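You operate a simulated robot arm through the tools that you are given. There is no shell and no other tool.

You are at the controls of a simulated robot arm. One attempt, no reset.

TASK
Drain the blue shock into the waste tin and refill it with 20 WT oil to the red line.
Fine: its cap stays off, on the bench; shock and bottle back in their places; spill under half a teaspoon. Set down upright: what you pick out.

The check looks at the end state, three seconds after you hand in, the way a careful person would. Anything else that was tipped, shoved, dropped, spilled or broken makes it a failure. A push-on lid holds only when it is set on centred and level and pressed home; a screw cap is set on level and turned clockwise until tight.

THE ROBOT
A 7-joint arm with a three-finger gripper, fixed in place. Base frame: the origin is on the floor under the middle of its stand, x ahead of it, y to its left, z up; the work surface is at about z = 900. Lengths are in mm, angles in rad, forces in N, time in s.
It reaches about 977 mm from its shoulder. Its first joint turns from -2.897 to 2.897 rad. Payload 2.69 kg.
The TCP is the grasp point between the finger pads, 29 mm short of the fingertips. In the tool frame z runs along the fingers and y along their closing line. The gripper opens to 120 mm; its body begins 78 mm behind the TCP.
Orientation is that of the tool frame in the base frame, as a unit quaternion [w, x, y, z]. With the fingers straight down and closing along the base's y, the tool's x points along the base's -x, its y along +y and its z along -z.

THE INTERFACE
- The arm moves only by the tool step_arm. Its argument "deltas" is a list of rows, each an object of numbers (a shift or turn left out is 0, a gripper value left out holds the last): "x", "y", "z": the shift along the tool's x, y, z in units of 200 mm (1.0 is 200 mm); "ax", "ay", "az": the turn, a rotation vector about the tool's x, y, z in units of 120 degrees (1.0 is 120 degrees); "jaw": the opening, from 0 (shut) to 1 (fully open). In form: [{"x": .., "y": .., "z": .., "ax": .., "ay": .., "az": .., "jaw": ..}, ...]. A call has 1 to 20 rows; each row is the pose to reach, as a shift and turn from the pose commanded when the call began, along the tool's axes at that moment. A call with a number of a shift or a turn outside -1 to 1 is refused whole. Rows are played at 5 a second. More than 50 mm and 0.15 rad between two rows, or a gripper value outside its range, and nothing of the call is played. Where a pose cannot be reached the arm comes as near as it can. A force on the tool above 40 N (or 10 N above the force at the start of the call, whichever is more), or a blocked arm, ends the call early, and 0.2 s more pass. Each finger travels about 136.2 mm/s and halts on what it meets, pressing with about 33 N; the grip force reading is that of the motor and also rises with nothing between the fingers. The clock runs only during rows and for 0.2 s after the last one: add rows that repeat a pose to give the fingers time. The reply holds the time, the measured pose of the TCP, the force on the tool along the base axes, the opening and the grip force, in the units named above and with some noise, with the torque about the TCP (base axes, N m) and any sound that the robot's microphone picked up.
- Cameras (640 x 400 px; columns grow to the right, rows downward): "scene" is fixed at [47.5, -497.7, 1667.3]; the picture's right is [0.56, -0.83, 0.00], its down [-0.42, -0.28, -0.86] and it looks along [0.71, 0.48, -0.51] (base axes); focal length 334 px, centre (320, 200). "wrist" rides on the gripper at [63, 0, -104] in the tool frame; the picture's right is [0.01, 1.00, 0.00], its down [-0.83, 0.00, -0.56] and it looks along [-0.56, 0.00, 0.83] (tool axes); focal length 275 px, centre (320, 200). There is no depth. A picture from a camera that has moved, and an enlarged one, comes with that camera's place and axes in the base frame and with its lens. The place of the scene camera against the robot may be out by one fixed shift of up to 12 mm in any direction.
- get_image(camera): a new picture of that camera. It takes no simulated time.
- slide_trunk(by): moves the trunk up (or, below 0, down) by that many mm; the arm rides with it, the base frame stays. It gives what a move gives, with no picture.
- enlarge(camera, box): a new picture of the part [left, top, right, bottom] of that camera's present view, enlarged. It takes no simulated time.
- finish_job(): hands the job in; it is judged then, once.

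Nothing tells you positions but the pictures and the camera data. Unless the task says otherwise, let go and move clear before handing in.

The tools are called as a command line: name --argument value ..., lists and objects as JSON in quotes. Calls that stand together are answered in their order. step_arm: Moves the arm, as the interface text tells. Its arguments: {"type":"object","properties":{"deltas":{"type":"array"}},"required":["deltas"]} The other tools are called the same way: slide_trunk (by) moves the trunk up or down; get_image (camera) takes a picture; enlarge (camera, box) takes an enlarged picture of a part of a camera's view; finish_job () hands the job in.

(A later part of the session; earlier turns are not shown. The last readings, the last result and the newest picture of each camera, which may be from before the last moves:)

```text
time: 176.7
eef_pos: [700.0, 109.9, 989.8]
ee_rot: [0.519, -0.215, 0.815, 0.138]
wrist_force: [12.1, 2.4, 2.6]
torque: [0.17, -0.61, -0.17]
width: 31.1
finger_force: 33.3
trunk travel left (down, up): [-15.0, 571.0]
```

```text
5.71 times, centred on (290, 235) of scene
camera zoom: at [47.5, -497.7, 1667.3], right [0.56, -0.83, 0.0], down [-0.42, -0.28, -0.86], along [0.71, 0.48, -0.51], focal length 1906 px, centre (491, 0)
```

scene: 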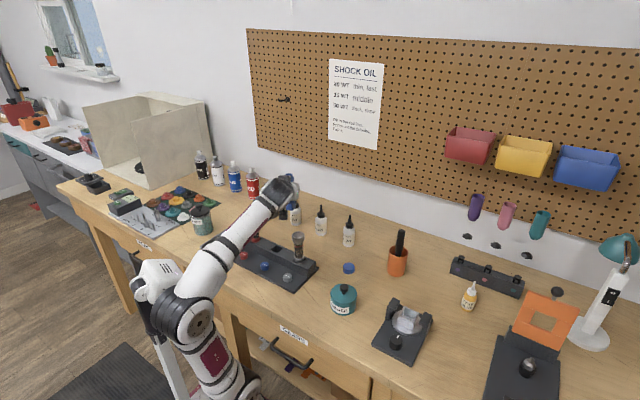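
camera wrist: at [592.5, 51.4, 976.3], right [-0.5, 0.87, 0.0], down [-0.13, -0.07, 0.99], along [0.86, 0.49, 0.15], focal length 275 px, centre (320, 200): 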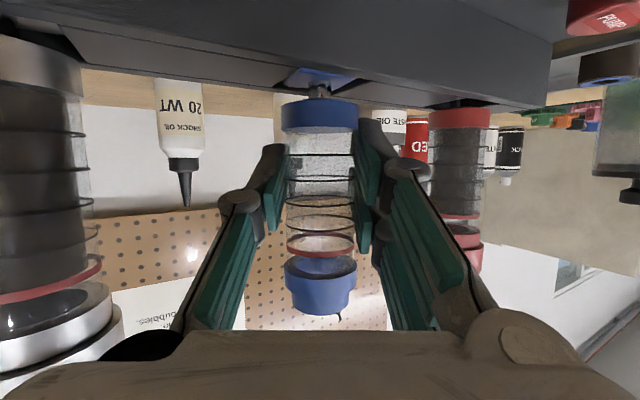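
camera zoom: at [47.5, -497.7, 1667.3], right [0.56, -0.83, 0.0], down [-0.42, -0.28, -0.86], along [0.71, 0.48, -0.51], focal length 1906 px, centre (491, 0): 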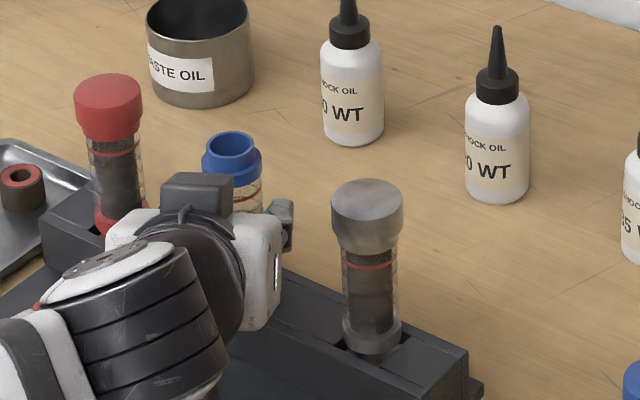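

A side force appeared and the shock slid up about 5 mm in the grip, so the foot is catching on the slot's edge. I'll back up slightly, check, and re-centre.

step_arm --deltas '[{"x": -0.02, "z": -0.0095}, {"x": -0.045, "z": -0.021}, {"x": -0.068, "z": -0.032}, {"x": -0.068, "z": -0.032}]'

enlarge --camera "wrist" --box '[200, 20, 440, 180]'

enlarge --camera "wrist" --box '[260, 100, 380, 320]'

```text
time: 177.7
eef_pos: [698.5, 109.4, 1004.4]
ee_rot: [0.519, -0.216, 0.815, 0.138]
wrist_force: [1.1, 0.3, -2.6]
torque: [-0.02, -0.07, -0.02]
width: 30.9
finger_force: 33.6
trunk travel left (down, up): [-15.0, 571.0]
```

```text
2.50 times, centred on (320, 100) of wrist
camera zoom: at [592.4, 51.2, 991.4], right [-0.5, 0.87, 0.0], down [-0.13, -0.07, 0.99], along [0.86, 0.49, 0.15], focal length 688 px, centre (320, 450)
```

zoom: 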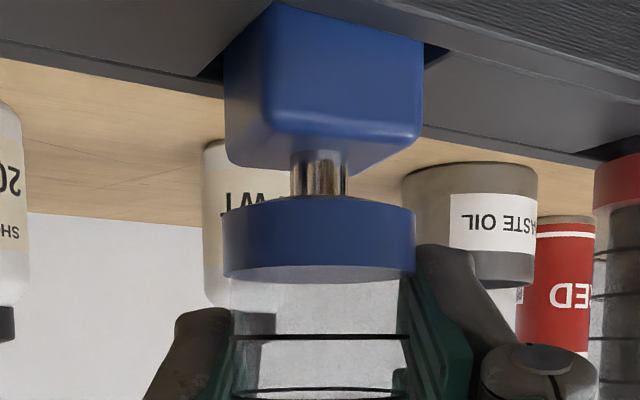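

```text
1.82 times, centred on (320, 210) of wrist
camera zoom: at [592.4, 51.2, 991.4], right [-0.5, 0.87, 0.0], down [-0.13, -0.07, 0.99], along [0.86, 0.49, 0.15], focal length 500 px, centre (320, 182)
```

zoom: 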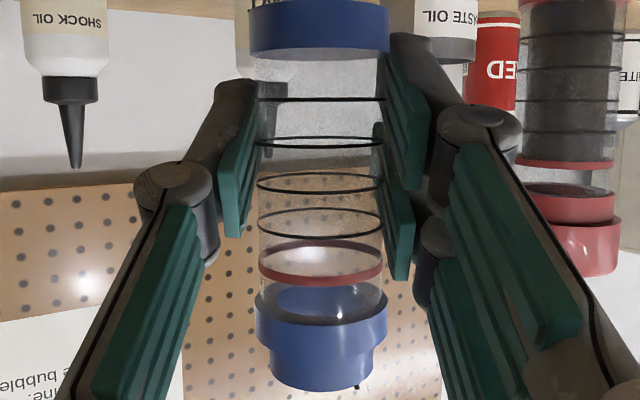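

step_arm --deltas '[{"x": -0.0022, "y": -0.003, "z": 0.0047}, {"x": 0.0115, "y": -0.003, "z": 0.011}, {"x": 0.025, "y": -0.003, "z": 0.0175}, {"x": 0.034, "y": -0.003, "z": 0.0217}, {"x": 0.034, "y": -0.003, "z": 0.0217}]'

enlarge --camera "wrist" --box '[200, 20, 440, 180]'

```text
time: 178.9
eef_pos: [700.0, 110.1, 996.4]
ee_rot: [0.519, -0.216, 0.815, 0.139]
wrist_force: [-11.7, 1.1, 1.1]
torque: [-0.01, 0.55, -0.11]
width: 31.0
finger_force: 32.8
trunk travel left (down, up): [-15.0, 571.0]
```

```text
2.50 times, centred on (320, 100) of wrist
camera zoom: at [593.6, 51.6, 983.9], right [-0.5, 0.87, 0.0], down [-0.13, -0.07, 0.99], along [0.86, 0.49, 0.15], focal length 688 px, centre (320, 450)
```

zoom: 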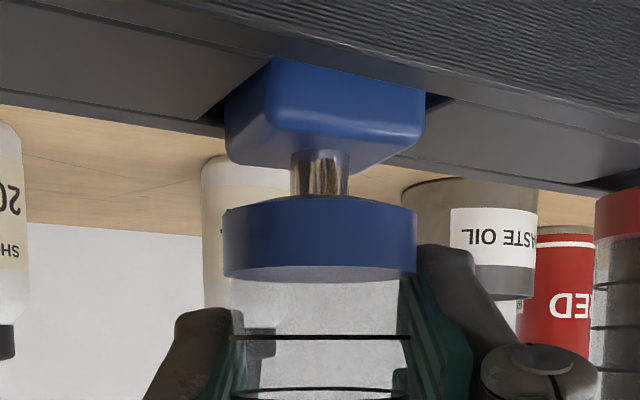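

step_arm --deltas '[{"x": 0.0013, "y": 0.0018, "z": -0.0028}, {"x": 0.0013, "y": 0.0018, "z": -0.0028}]'

step_arm --deltas '[{"x": 0.0113, "z": 0.0053}, {"x": 0.0226, "z": 0.0106}, {"x": 0.034, "z": 0.016}, {"x": 0.034, "z": 0.016}]'

enlarge --camera "wrist" --box '[200, 20, 440, 180]'

```text
time: 179.5
eef_pos: [699.3, 110.3, 996.8]
ee_rot: [0.52, -0.216, 0.815, 0.138]
wrist_force: [0.1, 2.1, -2.0]
torque: [0.14, -0.04, -0.07]
width: 30.7
finger_force: 32.7
trunk travel left (down, up): [-15.0, 571.0]
```

```text
time: 180.5
eef_pos: [699.1, 111.3, 988.7]
ee_rot: [0.52, -0.215, 0.815, 0.138]
wrist_force: [0.6, -3.0, -0.5]
torque: [-0.11, -0.04, -0.01]
width: 30.7
finger_force: 32.7
trunk travel left (down, up): [-15.0, 571.0]
```

```text
2.50 times, centred on (320, 100) of wrist
camera zoom: at [593.3, 51.9, 976.1], right [-0.5, 0.87, 0.0], down [-0.13, -0.07, 0.99], along [0.86, 0.49, 0.15], focal length 688 px, centre (320, 450)
```

zoom: 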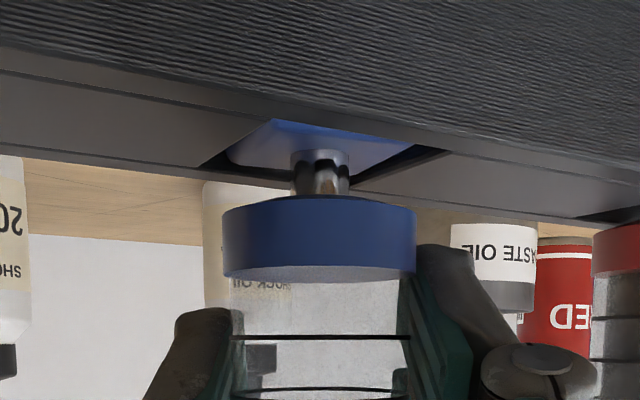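

The foot is nearly flush and side forces are small. I'll lower a little further, keeping the fingertips off the block, and then release so it settles the last few millimetres.

step_arm --deltas '[{"x": 0.009, "y": -0.002, "z": 0.0043}, {"x": 0.018, "y": -0.002, "z": 0.0085}, {"x": 0.018, "y": -0.002, "z": 0.0085}]'

enlarge --camera "wrist" --box '[200, 20, 440, 180]'

```text
time: 181.3
eef_pos: [699.0, 110.1, 983.8]
ee_rot: [0.519, -0.215, 0.816, 0.137]
wrist_force: [0.0, -2.5, 0.3]
torque: [-0.1, -0.02, -0.04]
width: 30.8
finger_force: 32.7
trunk travel left (down, up): [-15.0, 571.0]
```

```text
2.50 times, centred on (320, 100) of wrist
camera zoom: at [593.0, 51.8, 972.0], right [-0.5, 0.87, 0.0], down [-0.13, -0.07, 0.99], along [0.86, 0.49, 0.15], focal length 688 px, centre (320, 450)
```

zoom: 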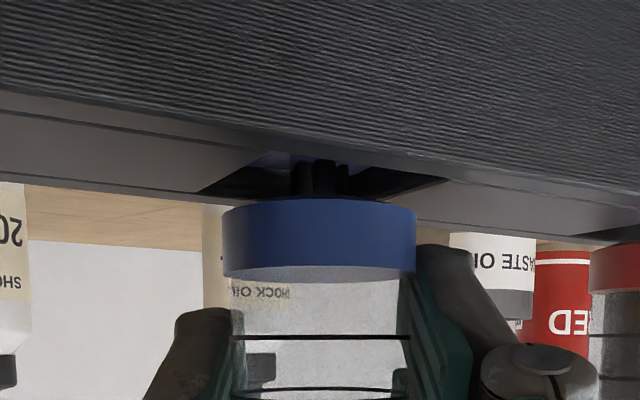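

step_arm --deltas '[{"jaw": 0.28}, {"jaw": 0.32}, {"jaw": 0.36}, {"jaw": 0.42}, {"jaw": 0.42}]'

get_image --camera "wrist"

enlarge --camera "scene" --box '[240, 190, 340, 280]'

```text
time: 182.5
eef_pos: [699.4, 110.5, 985.1]
ee_rot: [0.519, -0.216, 0.815, 0.138]
wrist_force: [-1.0, -0.5, 1.1]
torque: [0.01, 0.01, 0.01]
width: 50.6
finger_force: 0.0
trunk travel left (down, up): [-15.0, 571.0]
```

```text
taken
camera wrist: at [593.0, 51.8, 972.1], right [-0.5, 0.87, 0.0], down [-0.13, -0.07, 0.99], along [0.86, 0.49, 0.15], focal length 275 px, centre (320, 200)
```

wrist: 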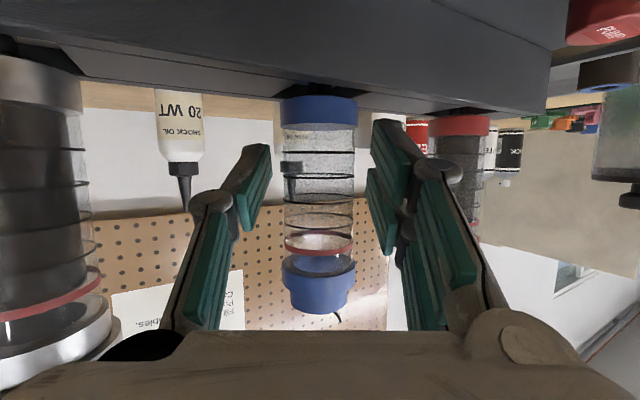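

```text
4.44 times, centred on (290, 235) of scene
camera zoom: at [47.5, -497.7, 1667.3], right [0.56, -0.83, 0.0], down [-0.42, -0.28, -0.86], along [0.71, 0.48, -0.51], focal length 1483 px, centre (453, 44)
```

zoom: 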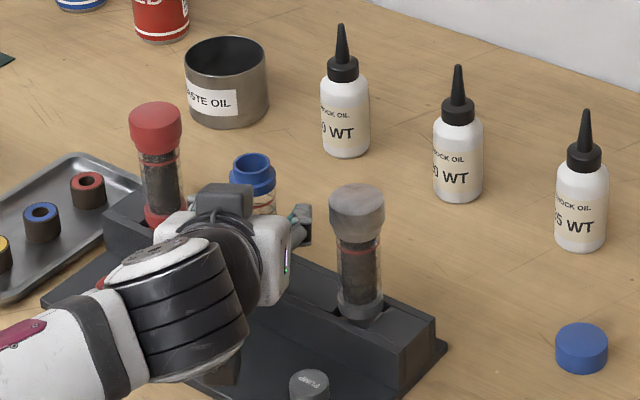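

enlarge --camera "wrist" --box '[260, 70, 500, 150]'

```text
2.67 times, centred on (380, 110) of wrist
camera zoom: at [593.0, 51.8, 972.1], right [-0.5, 0.87, 0.0], down [-0.13, -0.07, 0.99], along [0.86, 0.49, 0.15], focal length 734 px, centre (160, 440)
```

zoom: 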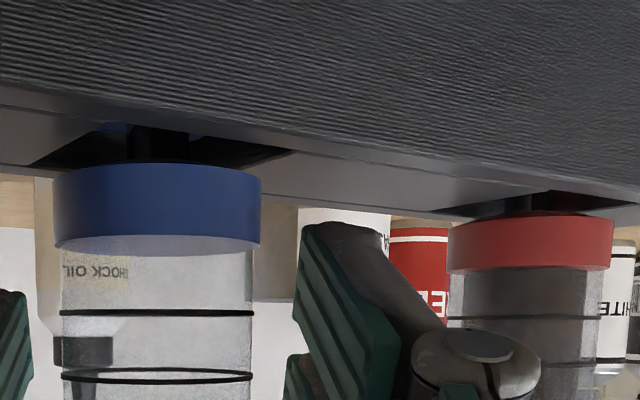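

The blue shock is seated like its neighbours. I'll back the hand straight out and rise.

step_arm --deltas '[{"z": -0.1}, {"z": -0.25}, {"z": -0.4}, {"z": -0.5}, {"z": -0.55, "x": -0.1}, {"z": -0.6, "x": -0.25}, {"z": -0.65, "x": -0.4}, {"z": -0.65, "x": -0.4}]'

get_image --camera "wrist"

enlarge --camera "scene" --box '[220, 180, 360, 290]'

```text
time: 184.3
eef_pos: [625.9, 68.9, 1113.8]
ee_rot: [0.519, -0.215, 0.816, 0.138]
wrist_force: [-0.5, -0.1, 0.0]
torque: [-0.02, 0.01, 0.03]
width: 50.4
finger_force: 0.0
trunk travel left (down, up): [-15.0, 571.0]
```

```text
taken
camera wrist: at [520.0, 9.4, 1101.1], right [-0.5, 0.87, 0.0], down [-0.13, -0.07, 0.99], along [0.86, 0.49, 0.15], focal length 275 px, centre (320, 200)
```

wrist: 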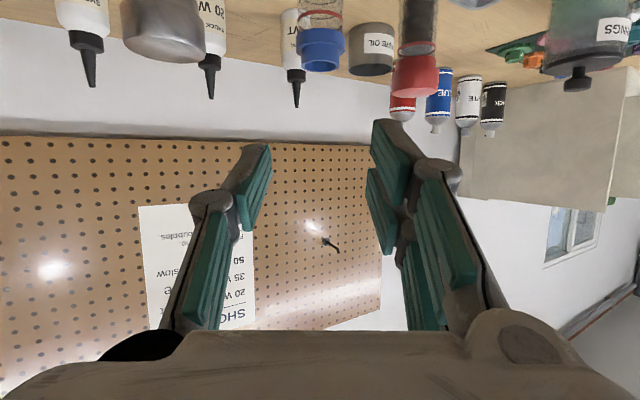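

```text
3.64 times, centred on (290, 235) of scene
camera zoom: at [47.5, -497.7, 1667.3], right [0.56, -0.83, 0.0], down [-0.42, -0.28, -0.86], along [0.71, 0.48, -0.51], focal length 1213 px, centre (429, 73)
```

zoom: 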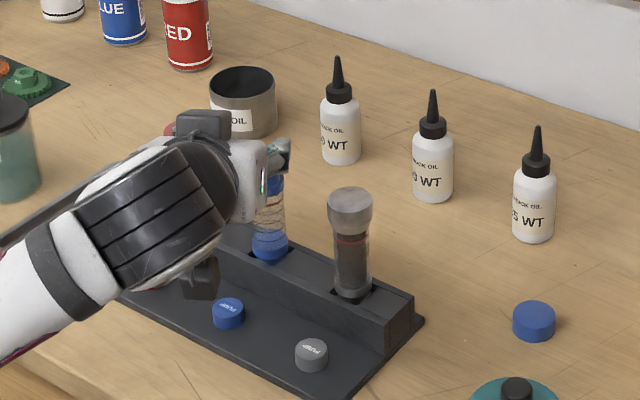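

The blue shock sits empty in its slot. Next I'll move around to the right and line up on the 20 WT bottle, the middle one.

step_arm --deltas '[{"x": -0.04, "y": -0.17, "z": 0.069, "ax": -0.012, "az": -0.0056}, {"x": -0.078, "y": -0.34, "z": 0.138, "ax": -0.024, "az": -0.0113}, {"x": -0.117, "y": -0.51, "z": 0.206, "ax": -0.036, "az": -0.017}, {"x": -0.156, "y": -0.69, "z": 0.275, "ax": -0.048, "az": -0.0226}, {"x": -0.1945, "y": -0.857, "z": 0.344, "ax": -0.0603, "az": -0.0283}, {"x": -0.1945, "y": -0.857, "z": 0.344, "ax": -0.0603, "az": -0.0283, "jaw": 0.5}, {"x": -0.1945, "y": -0.857, "z": 0.344, "ax": -0.0603, "az": -0.0283, "jaw": 0.5}]'

get_image --camera "wrist"

get_image --camera "scene"

```text
time: 185.9
eef_pos: [776.5, -42.0, 1119.5]
ee_rot: [0.509, -0.272, 0.798, 0.174]
wrist_force: [0.1, -0.3, -0.4]
torque: [0.0, 0.01, -0.02]
width: 60.0
finger_force: 0.1
trunk travel left (down, up): [-15.0, 571.0]
```

```text
taken
camera wrist: at [681.3, -115.2, 1106.4], right [-0.61, 0.79, 0.0], down [-0.12, -0.09, 0.99], along [0.78, 0.61, 0.15], focal length 275 px, centre (320, 200)
```

wrist: 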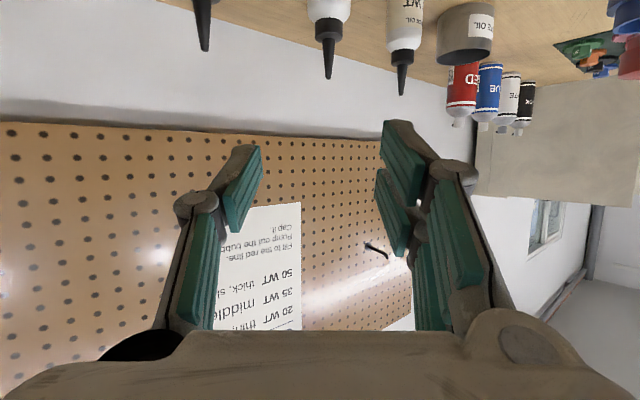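

```text
taken
```

scene: 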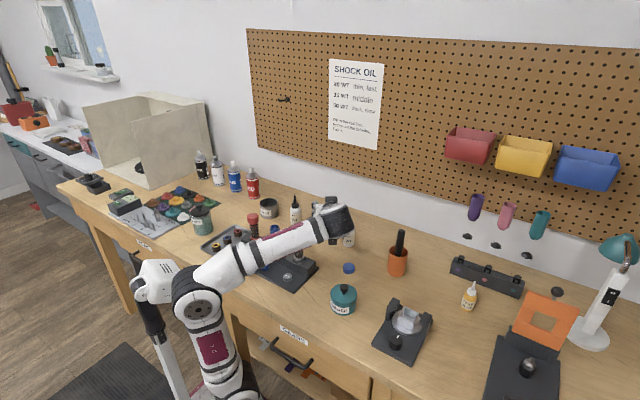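

step_arm --deltas '[{"x": 0.075, "y": 0.008, "z": 0.119}, {"x": 0.149, "y": 0.016, "z": 0.238}, {"x": 0.224, "y": 0.024, "z": 0.357}, {"x": 0.299, "y": 0.032, "z": 0.476}, {"x": 0.373, "y": 0.04, "z": 0.595}, {"x": 0.448, "y": 0.0475, "z": 0.7135}, {"x": 0.448, "y": 0.0475, "z": 0.7135}]'

get_image --camera "wrist"

enlarge --camera "scene" --box '[240, 170, 400, 290]'

```text
time: 187.5
eef_pos: [846.8, 22.1, 976.5]
ee_rot: [0.508, -0.271, 0.799, 0.173]
wrist_force: [0.4, 0.3, -0.1]
torque: [0.03, 0.04, -0.01]
width: 60.2
finger_force: 0.0
trunk travel left (down, up): [-15.0, 571.0]
```

```text
taken
camera wrist: at [750.2, -50.5, 963.2], right [-0.61, 0.79, 0.0], down [-0.12, -0.09, 0.99], along [0.78, 0.61, 0.15], focal length 275 px, centre (320, 200)
```

wrist: 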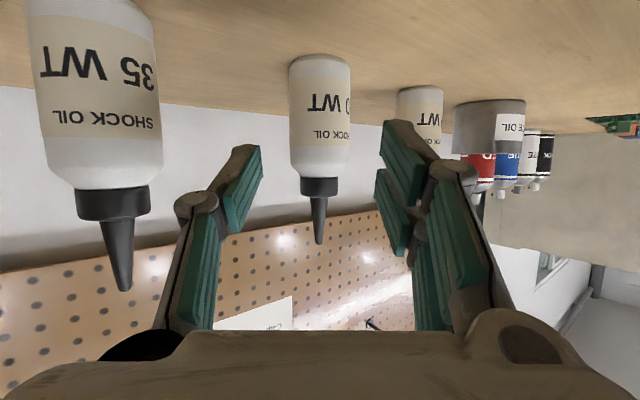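

```text
3.33 times, centred on (320, 230) of scene
camera zoom: at [47.5, -497.7, 1667.3], right [0.56, -0.83, 0.0], down [-0.42, -0.28, -0.86], along [0.71, 0.48, -0.51], focal length 1112 px, centre (320, 100)
```

zoom: 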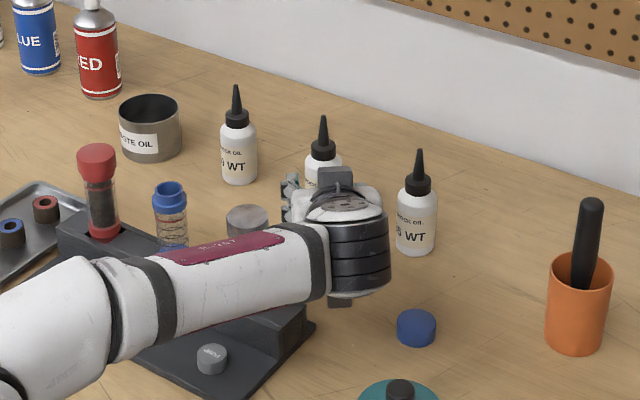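

The 20 WT bottle is centred between the fingers. Advancing to grip its body at mid-height.

step_arm --deltas '[{"y": 0.003, "z": 0.1}, {"y": 0.004, "z": 0.2}, {"y": 0.005, "z": 0.3}, {"y": 0.005, "z": 0.38}, {"y": 0.005, "z": 0.43}, {"y": 0.005, "z": 0.43}]'

get_image --camera "wrist"

enlarge --camera "scene" --box '[240, 170, 400, 290]'

```text
time: 188.9
eef_pos: [907.1, 70.1, 941.6]
ee_rot: [0.509, -0.273, 0.798, 0.175]
wrist_force: [0.5, -0.6, -0.9]
torque: [0.0, 0.03, 0.01]
width: 59.8
finger_force: 0.2
trunk travel left (down, up): [-15.0, 571.0]
```

```text
taken
camera wrist: at [810.1, -2.7, 928.5], right [-0.61, 0.79, 0.0], down [-0.12, -0.09, 0.99], along [0.78, 0.61, 0.15], focal length 275 px, centre (320, 200)
```

wrist: 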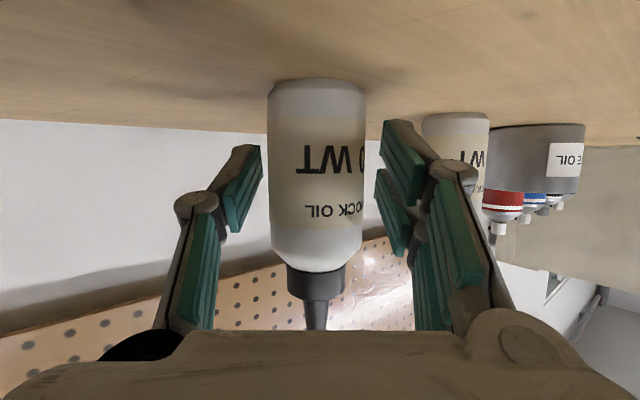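

```text
3.33 times, centred on (320, 230) of scene
camera zoom: at [47.5, -497.7, 1667.3], right [0.56, -0.83, 0.0], down [-0.42, -0.28, -0.86], along [0.71, 0.48, -0.51], focal length 1112 px, centre (320, 100)
```

zoom: 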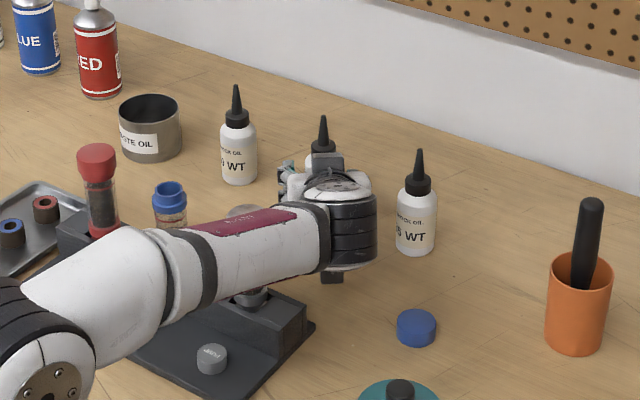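

Bottle centred at the grasp point. Closing.

step_arm --deltas '[{"jaw": 0.42}, {"jaw": 0.36}, {"jaw": 0.33}, {"jaw": 0.3}, {"jaw": 0.3}]'

get_image --camera "wrist"

```text
time: 190.1
eef_pos: [905.8, 69.0, 941.9]
ee_rot: [0.509, -0.273, 0.798, 0.175]
wrist_force: [0.2, -1.2, 0.3]
torque: [0.02, 0.02, 0.02]
width: 39.8
finger_force: 32.7
trunk travel left (down, up): [-15.0, 571.0]
```

```text
taken
camera wrist: at [810.0, -2.8, 928.5], right [-0.61, 0.79, 0.0], down [-0.12, -0.09, 0.99], along [0.78, 0.61, 0.15], focal length 275 px, centre (320, 200)
```

wrist: 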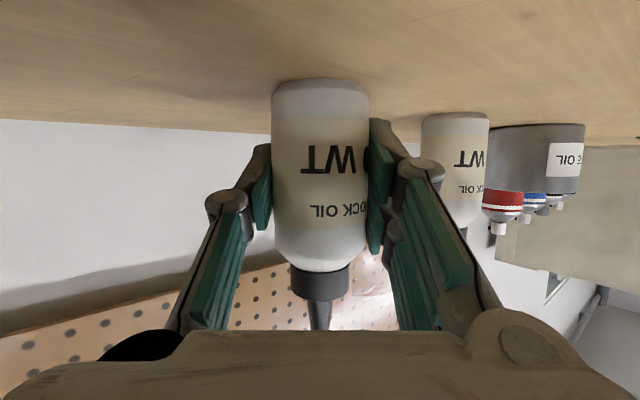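

Gripped at 40 mm. Lifting the bottle straight up.

step_arm --deltas '[{"x": -0.045, "z": -0.021}, {"x": -0.136, "z": -0.063}, {"x": -0.272, "z": -0.127}, {"x": -0.408, "z": -0.19}, {"x": -0.544, "z": -0.254}, {"x": -0.68, "z": -0.317}, {"x": -0.815, "z": -0.38}, {"x": -0.815, "z": -0.38}]'

get_image --camera "wrist"

get_image --camera "scene"

```text
time: 191.9
eef_pos: [906.4, 69.4, 1118.1]
ee_rot: [0.508, -0.272, 0.798, 0.174]
wrist_force: [0.1, 0.9, -0.6]
torque: [-0.05, 0.0, 0.02]
width: 39.6
finger_force: 32.8
trunk travel left (down, up): [-15.0, 571.0]
```

```text
taken
camera wrist: at [810.4, -2.8, 1105.8], right [-0.61, 0.79, 0.0], down [-0.12, -0.09, 0.99], along [0.78, 0.61, 0.15], focal length 275 px, centre (320, 200)
```

wrist: 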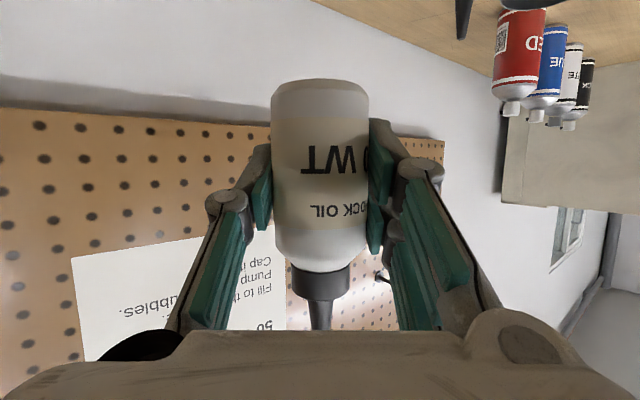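

```text
taken
```

scene: 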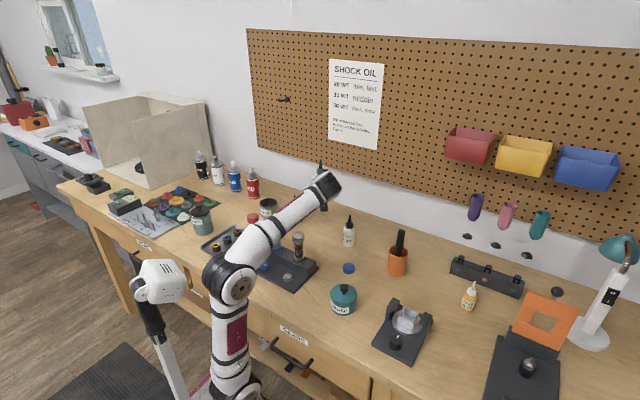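

The bottle is clear of the bench. To pour, I'll bring the hand in from the right (pointing left, along the bench), so it sits in the open corridor behind the shocks and tips the nozzle toward the blue one.

step_arm --deltas '[{"x": 0.008, "y": 0.062, "z": -0.033, "ax": -0.0436, "az": -0.0203}, {"x": 0.016, "y": 0.124, "z": -0.066, "ax": -0.0872, "az": -0.0407}, {"x": 0.024, "y": 0.186, "z": -0.099, "ax": -0.1309, "az": -0.061}, {"x": 0.032, "y": 0.248, "z": -0.132, "ax": -0.1745, "az": -0.0814}, {"x": 0.04, "y": 0.31, "z": -0.165, "ax": -0.2181, "az": -0.1017}, {"x": 0.048, "y": 0.372, "z": -0.198, "ax": -0.2617, "az": -0.1221}, {"x": 0.056, "y": 0.434, "z": -0.231, "ax": -0.3054, "az": -0.1424}, {"x": 0.064, "y": 0.496, "z": -0.264, "ax": -0.349, "az": -0.1628}, {"x": 0.072, "y": 0.558, "z": -0.297, "ax": -0.3926, "az": -0.1831}, {"x": 0.072, "y": 0.558, "z": -0.297, "ax": -0.3926, "az": -0.1831}]'

get_image --camera "scene"

get_image --camera "wrist"

```text
time: 194.1
eef_pos: [791.5, 121.4, 1132.0]
ee_rot: [0.381, -0.595, 0.597, 0.38]
wrist_force: [0.1, 0.9, -1.9]
torque: [0.0, 0.0, 0.03]
width: 39.3
finger_force: 33.2
trunk travel left (down, up): [-15.0, 571.0]
```

```text
taken
```

scene: 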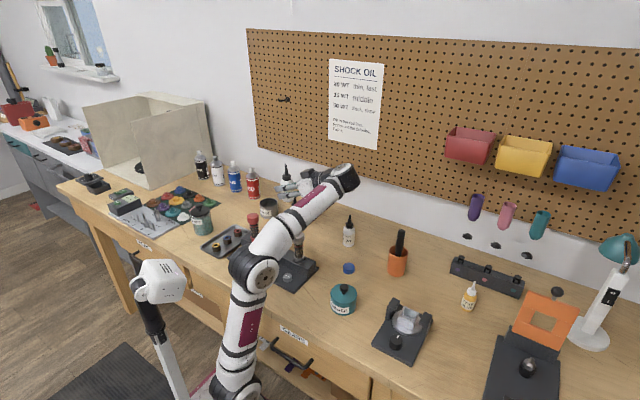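

```text
taken
camera wrist: at [790.1, 2.4, 1119.0], right [-1.0, 0.0, 0.0], down [0.0, -0.15, 0.99], along [0.0, 0.99, 0.15], focal length 275 px, centre (320, 200)
```

wrist: 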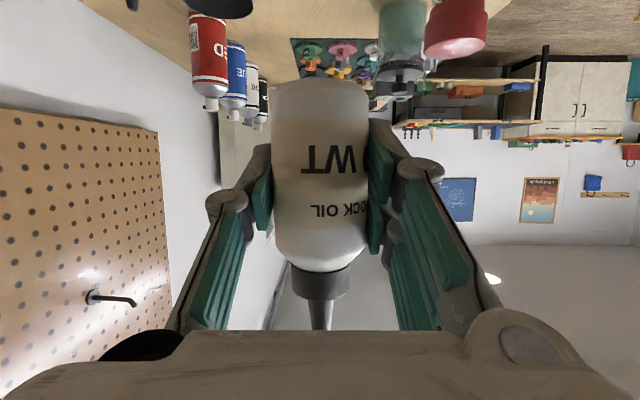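

The hand reached that pose exactly. I'll roll the bottle to about 69°, still below any pouring angle, with its nozzle above the blue shock's neck, and check alignment.

step_arm --deltas '[{"x": 0.028, "y": 0.009, "z": 0.02, "az": -0.0568}, {"x": 0.057, "y": 0.017, "z": 0.039, "az": -0.1136}, {"x": 0.085, "y": 0.026, "z": 0.059, "az": -0.1705}, {"x": 0.114, "y": 0.035, "z": 0.079, "az": -0.2273}, {"x": 0.142, "y": 0.043, "z": 0.098, "az": -0.2841}, {"x": 0.171, "y": 0.052, "z": 0.118, "az": -0.3409}, {"x": 0.199, "y": 0.06, "z": 0.138, "az": -0.3977}, {"x": 0.227, "y": 0.069, "z": 0.157, "az": -0.4545}, {"x": 0.256, "y": 0.078, "z": 0.177, "az": -0.5114}, {"x": 0.284, "y": 0.086, "z": 0.197, "az": -0.5682}, {"x": 0.3127, "y": 0.095, "z": 0.2165, "az": -0.625}, {"x": 0.3127, "y": 0.095, "z": 0.2165, "az": -0.625}]'

get_image --camera "wrist"

get_image --camera "scene"

```text
time: 196.7
eef_pos: [772.7, 134.3, 1057.2]
ee_rot: [-0.533, 0.836, -0.111, -0.069]
wrist_force: [1.0, 0.4, -1.3]
torque: [-0.06, 0.03, -0.01]
width: 39.7
finger_force: 32.9
trunk travel left (down, up): [-15.0, 571.0]
```

```text
taken
camera wrist: at [832.0, 35.1, 1086.9], right [-0.26, -0.41, -0.88], down [-0.81, -0.41, 0.43], along [-0.53, 0.82, -0.22], focal length 275 px, centre (320, 200)
```

wrist: 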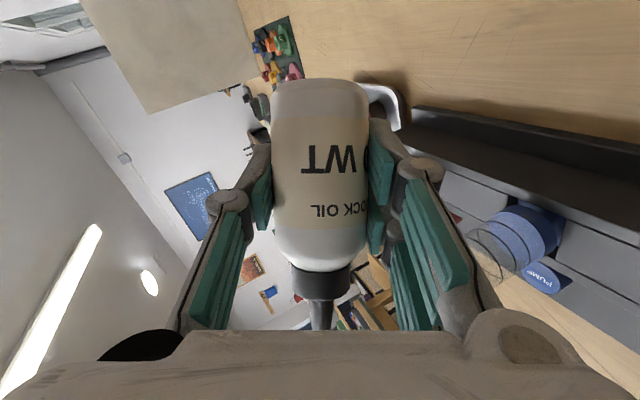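

```text
taken
```

scene: 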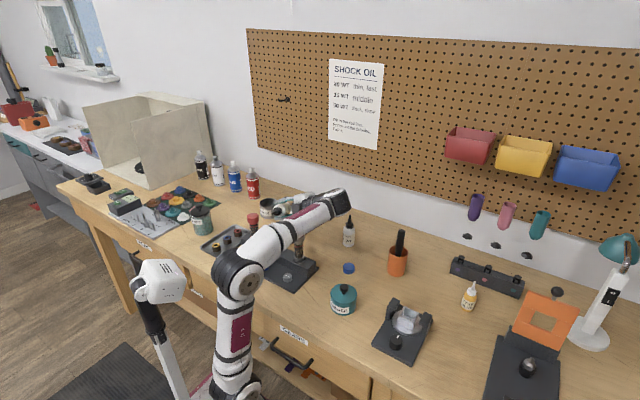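

enlarge --camera "scene" --box '[240, 180, 340, 270]'

enlarge --camera "wrist" --box '[400, 150, 640, 320]'

```text
4.44 times, centred on (290, 225) of scene
camera zoom: at [47.5, -497.7, 1667.3], right [0.56, -0.83, 0.0], down [-0.42, -0.28, -0.86], along [0.71, 0.48, -0.51], focal length 1483 px, centre (453, 89)
```

zoom: 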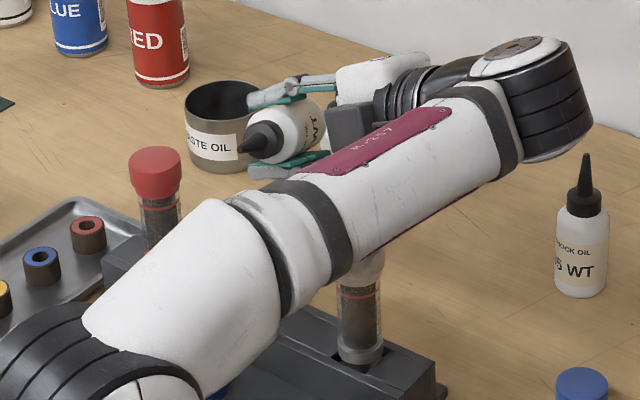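

```text
2.35 times, centred on (520, 235) of wrist
camera zoom: at [832.0, 35.1, 1086.9], right [-0.26, -0.41, -0.88], down [-0.81, -0.41, 0.43], along [-0.53, 0.82, -0.22], focal length 648 px, centre (-151, 118)
```

zoom: 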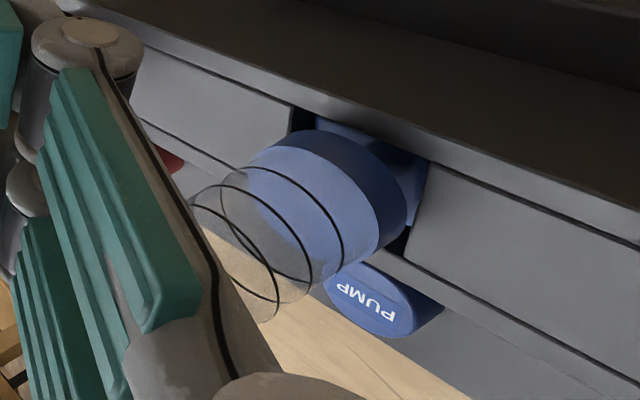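

The nozzle tip projects right where the blue shock's neck is. I'll lower it to about 10 mm above the neck.

step_arm --deltas '[{"x": 0.0164, "y": 0.061, "z": 0.03}, {"x": 0.033, "y": 0.123, "z": 0.059}, {"x": 0.0492, "y": 0.184, "z": 0.0887}, {"x": 0.0492, "y": 0.184, "z": 0.0887}]'

get_image --camera "wrist"

enlarge --camera "scene" --box '[240, 180, 340, 270]'

```text
time: 197.7
eef_pos: [773.2, 136.4, 1016.9]
ee_rot: [-0.534, 0.835, -0.112, -0.068]
wrist_force: [2.6, 0.2, 9.9]
torque: [-0.2, 0.71, 0.02]
width: 39.8
finger_force: 33.2
trunk travel left (down, up): [-15.0, 571.0]
```

```text
taken
camera wrist: at [831.8, 35.0, 1045.6], right [-0.26, -0.41, -0.88], down [-0.81, -0.41, 0.42], along [-0.53, 0.82, -0.22], focal length 275 px, centre (320, 200)
```

wrist: 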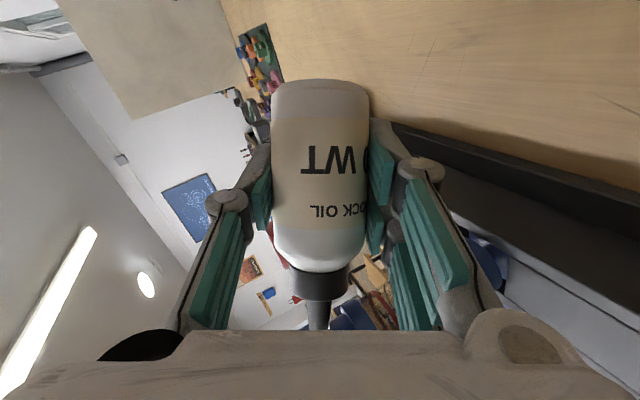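

```text
4.44 times, centred on (290, 225) of scene
camera zoom: at [47.5, -497.7, 1667.3], right [0.56, -0.83, 0.0], down [-0.42, -0.28, -0.86], along [0.71, 0.48, -0.51], focal length 1483 px, centre (453, 89)
```

zoom: 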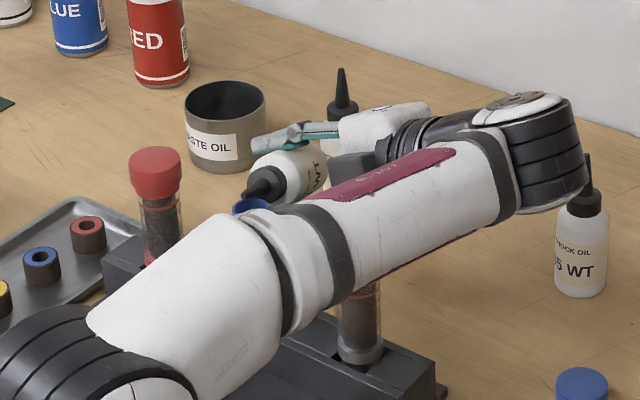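

The nozzle cone touched the neck rim lightly at this angle. I'll rise 18 mm and make sure the shock wasn't disturbed.

step_arm --deltas '[{"x": -0.0105, "y": -0.039, "z": -0.019}, {"x": -0.0211, "y": -0.0788, "z": -0.038}, {"x": -0.0211, "y": -0.0788, "z": -0.038}]'

enlarge --camera "wrist" --box '[300, 200, 640, 400]'

enlarge --camera "scene" --box '[250, 195, 300, 235]'

```text
time: 198.5
eef_pos: [772.0, 135.7, 1031.1]
ee_rot: [-0.533, 0.836, -0.112, -0.069]
wrist_force: [0.0, -0.6, -0.7]
torque: [0.01, 0.01, -0.04]
width: 39.4
finger_force: 33.2
trunk travel left (down, up): [-15.0, 571.0]
```

```text
1.88 times, centred on (470, 300) of wrist
camera zoom: at [831.8, 35.4, 1061.8], right [-0.26, -0.41, -0.88], down [-0.81, -0.41, 0.43], along [-0.53, 0.82, -0.22], focal length 518 px, centre (38, 12)
```

zoom: 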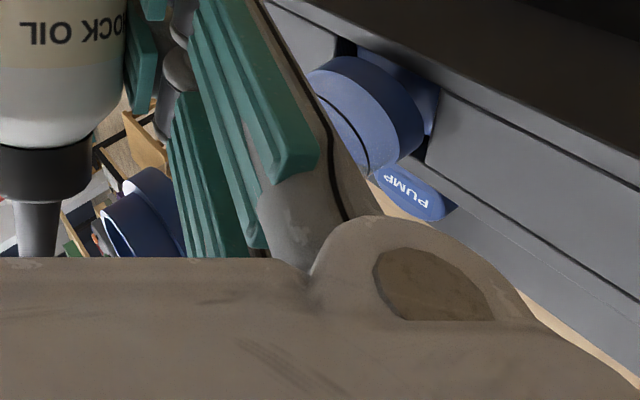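

```text
10.00 times, centred on (275, 215) of scene
camera zoom: at [47.5, -497.7, 1667.3], right [0.56, -0.83, 0.0], down [-0.42, -0.28, -0.86], along [0.71, 0.48, -0.51], focal length 3336 px, centre (770, 50)
```

zoom: 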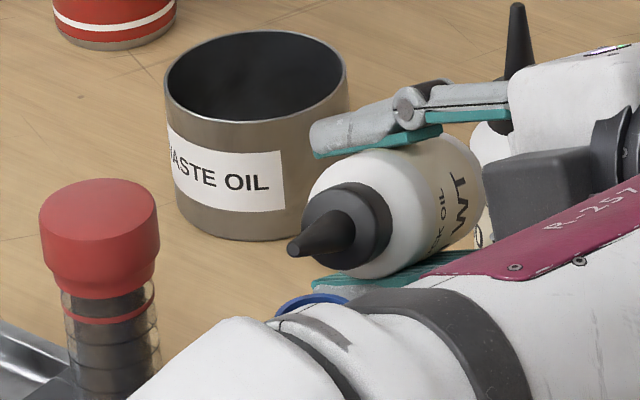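

The shock wasn't disturbed, and the close-up shows the tip about 4–5 mm off the neck centre. I'll correct that while rolling to about 80°.

step_arm --deltas '[{"x": 0.002, "y": -0.017, "z": -0.001, "az": -0.031}, {"x": 0.003, "y": -0.034, "z": -0.001, "az": -0.0625}, {"x": 0.005, "y": -0.051, "z": -0.002, "az": -0.094}, {"x": 0.0067, "y": -0.0677, "z": -0.003, "az": -0.125}, {"x": 0.0067, "y": -0.0677, "z": -0.003, "az": -0.125}]'

enlarge --camera "scene" --box '[250, 195, 300, 235]'

enlarge --camera "wrist" --box '[240, 200, 640, 400]'

```text
time: 199.7
eef_pos: [776.2, 140.7, 1044.8]
ee_rot: [-0.538, 0.843, -0.002, 0.002]
wrist_force: [-0.5, -0.3, -0.6]
torque: [0.0, -0.05, -0.01]
width: 39.5
finger_force: 32.8
trunk travel left (down, up): [-15.0, 571.0]
```

```text
10.00 times, centred on (275, 215) of scene
camera zoom: at [47.5, -497.7, 1667.3], right [0.56, -0.83, 0.0], down [-0.42, -0.28, -0.86], along [0.71, 0.48, -0.51], focal length 3336 px, centre (770, 50)
```

zoom: 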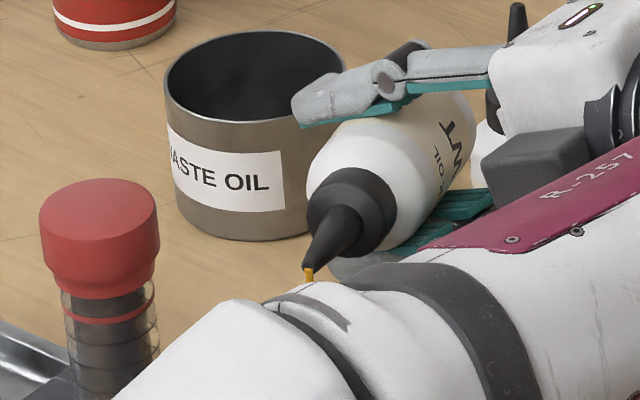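

```text
1.60 times, centred on (440, 300) of wrist
camera zoom: at [838.3, 46.9, 1089.3], right [0.0, -0.42, -0.91], down [-0.83, -0.5, 0.23], along [-0.55, 0.76, -0.35], focal length 440 px, centre (128, 40)
```

zoom: 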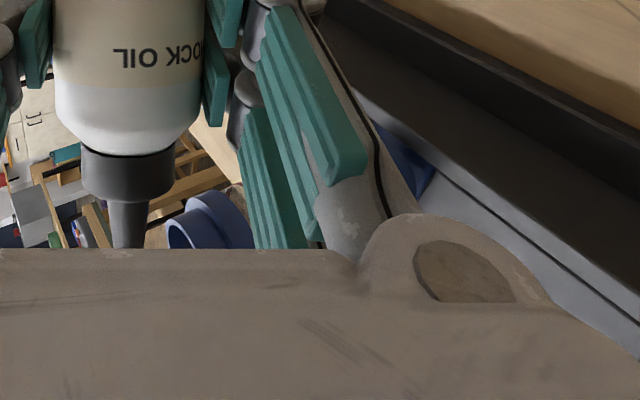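

Oil is already flowing from the nozzle in a thin gold stream, straight above the neck. I'll hold here one second and re-check that it is going in.

step_arm --deltas '[{"x": 0}, {"x": 0}, {"x": 0}, {"x": 0}]'

enlarge --camera "scene" --box '[250, 195, 300, 235]'

enlarge --camera "wrist" --box '[300, 200, 460, 340]'

```text
time: 200.7
eef_pos: [777.1, 138.6, 1045.4]
ee_rot: [-0.538, 0.843, -0.002, 0.001]
wrist_force: [-0.9, 0.1, 0.5]
torque: [-0.03, 0.01, -0.03]
width: 39.7
finger_force: 32.3
trunk travel left (down, up): [-15.0, 571.0]
```

```text
10.00 times, centred on (275, 215) of scene
camera zoom: at [47.5, -497.7, 1667.3], right [0.56, -0.83, 0.0], down [-0.42, -0.28, -0.86], along [0.71, 0.48, -0.51], focal length 3336 px, centre (770, 50)
```

zoom: 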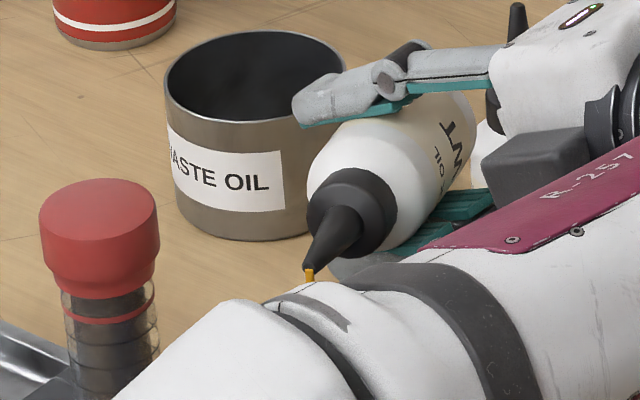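

```text
2.86 times, centred on (380, 270) of wrist
camera zoom: at [838.4, 46.8, 1089.2], right [0.0, -0.42, -0.91], down [-0.83, -0.5, 0.23], along [-0.55, 0.76, -0.35], focal length 786 px, centre (149, 0)
```

zoom: 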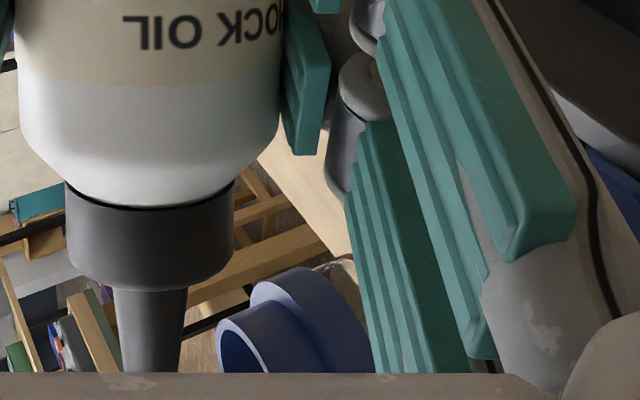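

The stream is centred over the neck. I'll roll back now to stop it and look at how much went in, so I can gauge the flow rate.

step_arm --deltas '[{"x": -0.009, "y": 0.027, "z": -0.006, "az": 0.052}, {"x": -0.018, "y": 0.053, "z": -0.0126, "az": 0.104}, {"x": -0.0266, "y": 0.08, "z": -0.019, "az": 0.156}, {"x": -0.0355, "y": 0.1067, "z": -0.0253, "az": 0.2083}, {"x": -0.0355, "y": 0.1067, "z": -0.0253, "az": 0.2083}]'

enlarge --camera "scene" --box '[240, 180, 320, 250]'

get_image --camera "wrist"

```text
time: 201.9
eef_pos: [769.3, 127.4, 1028.2]
ee_rot: [-0.525, 0.823, -0.185, -0.115]
wrist_force: [-1.1, -0.2, -1.1]
torque: [0.02, 0.01, -0.01]
width: 39.4
finger_force: 32.8
trunk travel left (down, up): [-15.0, 571.0]
```

```text
5.71 times, centred on (280, 215) of scene
camera zoom: at [47.5, -497.7, 1667.3], right [0.56, -0.83, 0.0], down [-0.42, -0.28, -0.86], along [0.71, 0.48, -0.51], focal length 1906 px, centre (549, 114)
```

zoom: 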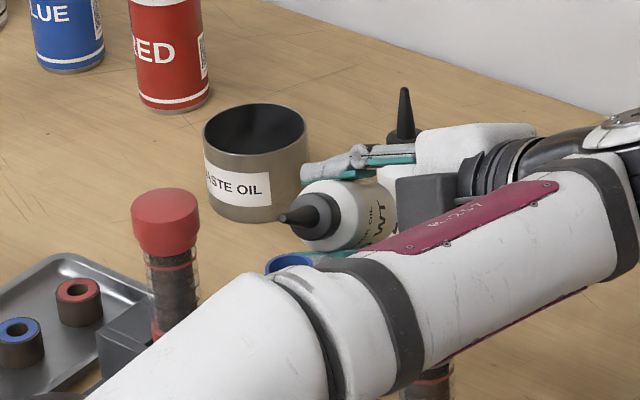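

```text
taken
camera wrist: at [825.3, 22.0, 1048.5], right [-0.42, -0.38, -0.82], down [-0.76, -0.35, 0.55], along [-0.5, 0.85, -0.14], focal length 275 px, centre (320, 200)
```

wrist: 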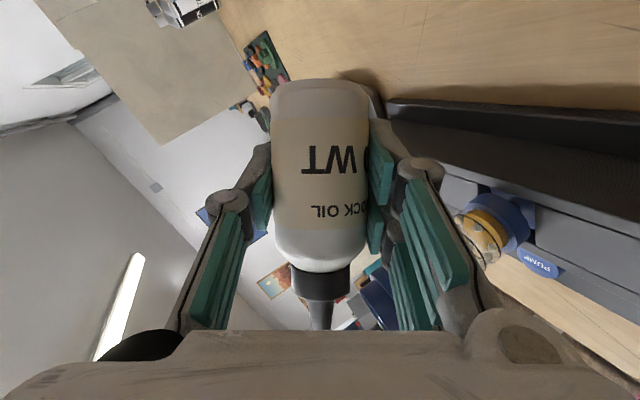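

enlarge --camera "wrist" --box '[430, 170, 590, 290]'

```text
3.33 times, centred on (510, 230) of wrist
camera zoom: at [825.3, 22.0, 1048.5], right [-0.42, -0.38, -0.82], down [-0.76, -0.35, 0.55], along [-0.5, 0.85, -0.14], focal length 918 px, centre (-313, 100)
```

zoom: 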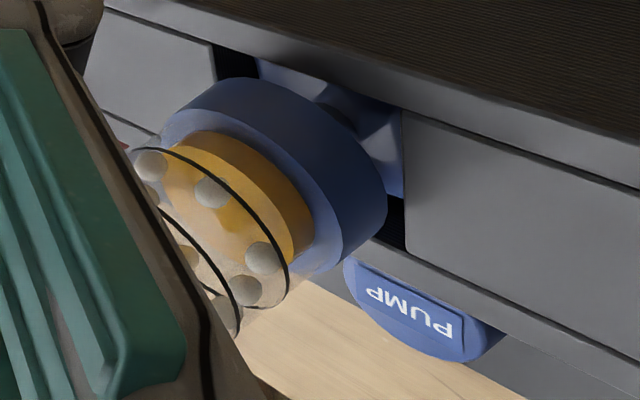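

Oil is going in: a gold layer with a few air bubbles is visible at the bottom of the tube, and nothing spilled. My forearm blocks the overview camera's line to the tube, so I'll raise the trunk and lower the hand back, which lifts the elbow out of the way.

slide_trunk --by 150

get_image --camera "scene"

enlarge --camera "scene" --box '[240, 190, 320, 260]'

```text
time: 203.6
eef_pos: [770.0, 126.0, 1178.0]
ee_rot: [-0.526, 0.823, -0.183, -0.115]
wrist_force: [0.7, 0.2, -0.6]
torque: [0.01, -0.01, -0.04]
width: 39.4
finger_force: 32.9
trunk travel left (down, up): [-165.0, 421.0]
```

```text
taken
```

scene: 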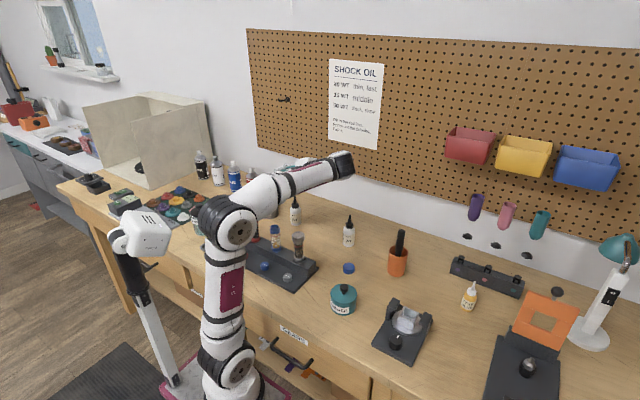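

```text
5.71 times, centred on (280, 225) of scene
camera zoom: at [47.5, -497.7, 1667.3], right [0.56, -0.83, 0.0], down [-0.42, -0.28, -0.86], along [0.71, 0.48, -0.51], focal length 1906 px, centre (549, 57)
```

zoom: 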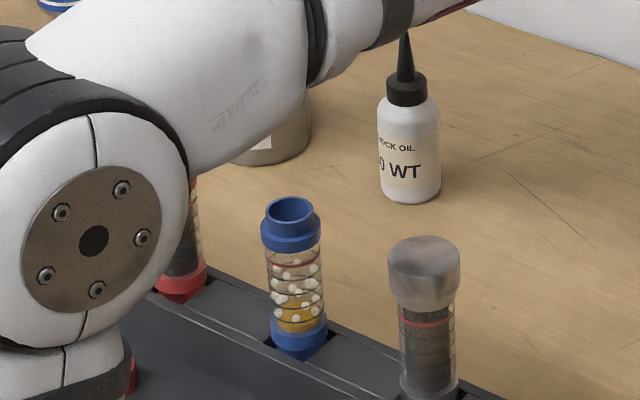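

enlarge --camera "scene" --box '[260, 215, 290, 245]'

```text
13.33 times, centred on (275, 230) of scene
camera zoom: at [47.5, -497.7, 1667.3], right [0.56, -0.83, 0.0], down [-0.42, -0.28, -0.86], along [0.71, 0.48, -0.51], focal length 4448 px, centre (920, -200)
```

zoom: 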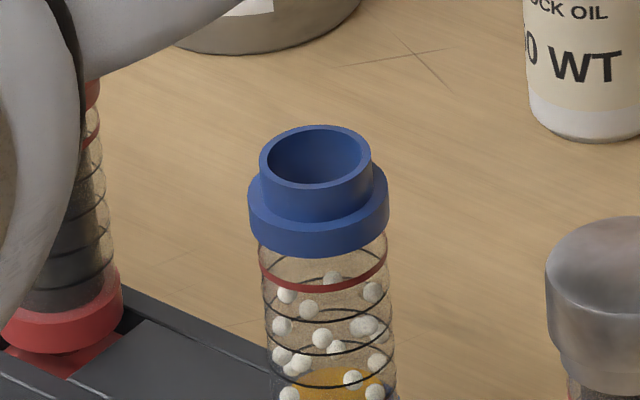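

Bubbles are scattered through the tube, which is why the poster says to pump them out later. Now I'll lower the hand back to the pouring position with the elbow high.

step_arm --deltas '[{"x": 0.057, "y": 0.123, "z": 0.063}, {"x": 0.115, "y": 0.246, "z": 0.127}, {"x": 0.172, "y": 0.369, "z": 0.19}, {"x": 0.23, "y": 0.493, "z": 0.254}, {"x": 0.28, "y": 0.6, "z": 0.309}, {"x": 0.28, "y": 0.6, "z": 0.309}]'

get_image --camera "scene"

enlarge --camera "scene" --box '[240, 190, 320, 260]'

```text
time: 205.0
eef_pos: [768.0, 124.9, 1032.0]
ee_rot: [-0.525, 0.823, -0.184, -0.114]
wrist_force: [0.2, 0.0, -2.0]
torque: [0.01, -0.02, 0.02]
width: 39.5
finger_force: 33.4
trunk travel left (down, up): [-165.0, 421.0]
```

```text
taken
```

scene: 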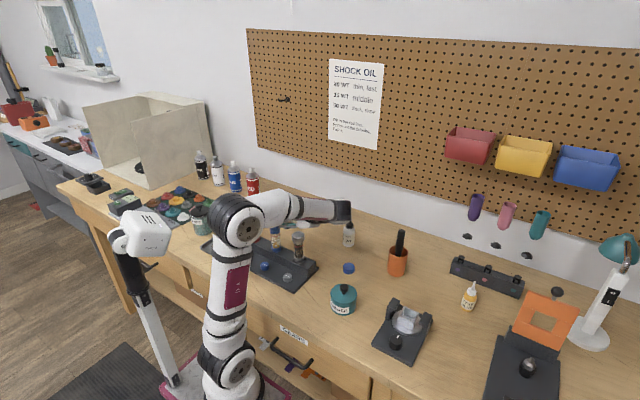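

```text
5.71 times, centred on (280, 225) of scene
camera zoom: at [47.5, -497.7, 1667.3], right [0.56, -0.83, 0.0], down [-0.42, -0.28, -0.86], along [0.71, 0.48, -0.51], focal length 1906 px, centre (549, 57)
```

zoom: 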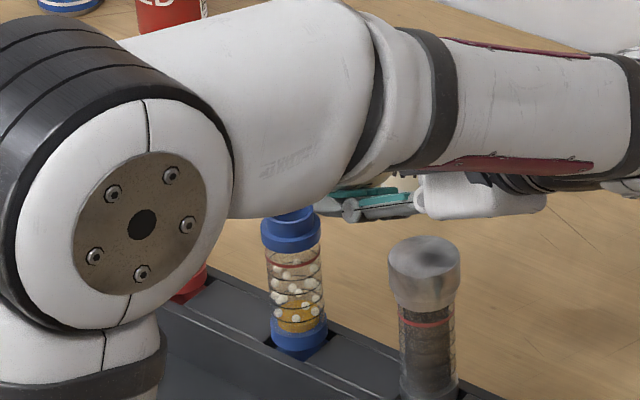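

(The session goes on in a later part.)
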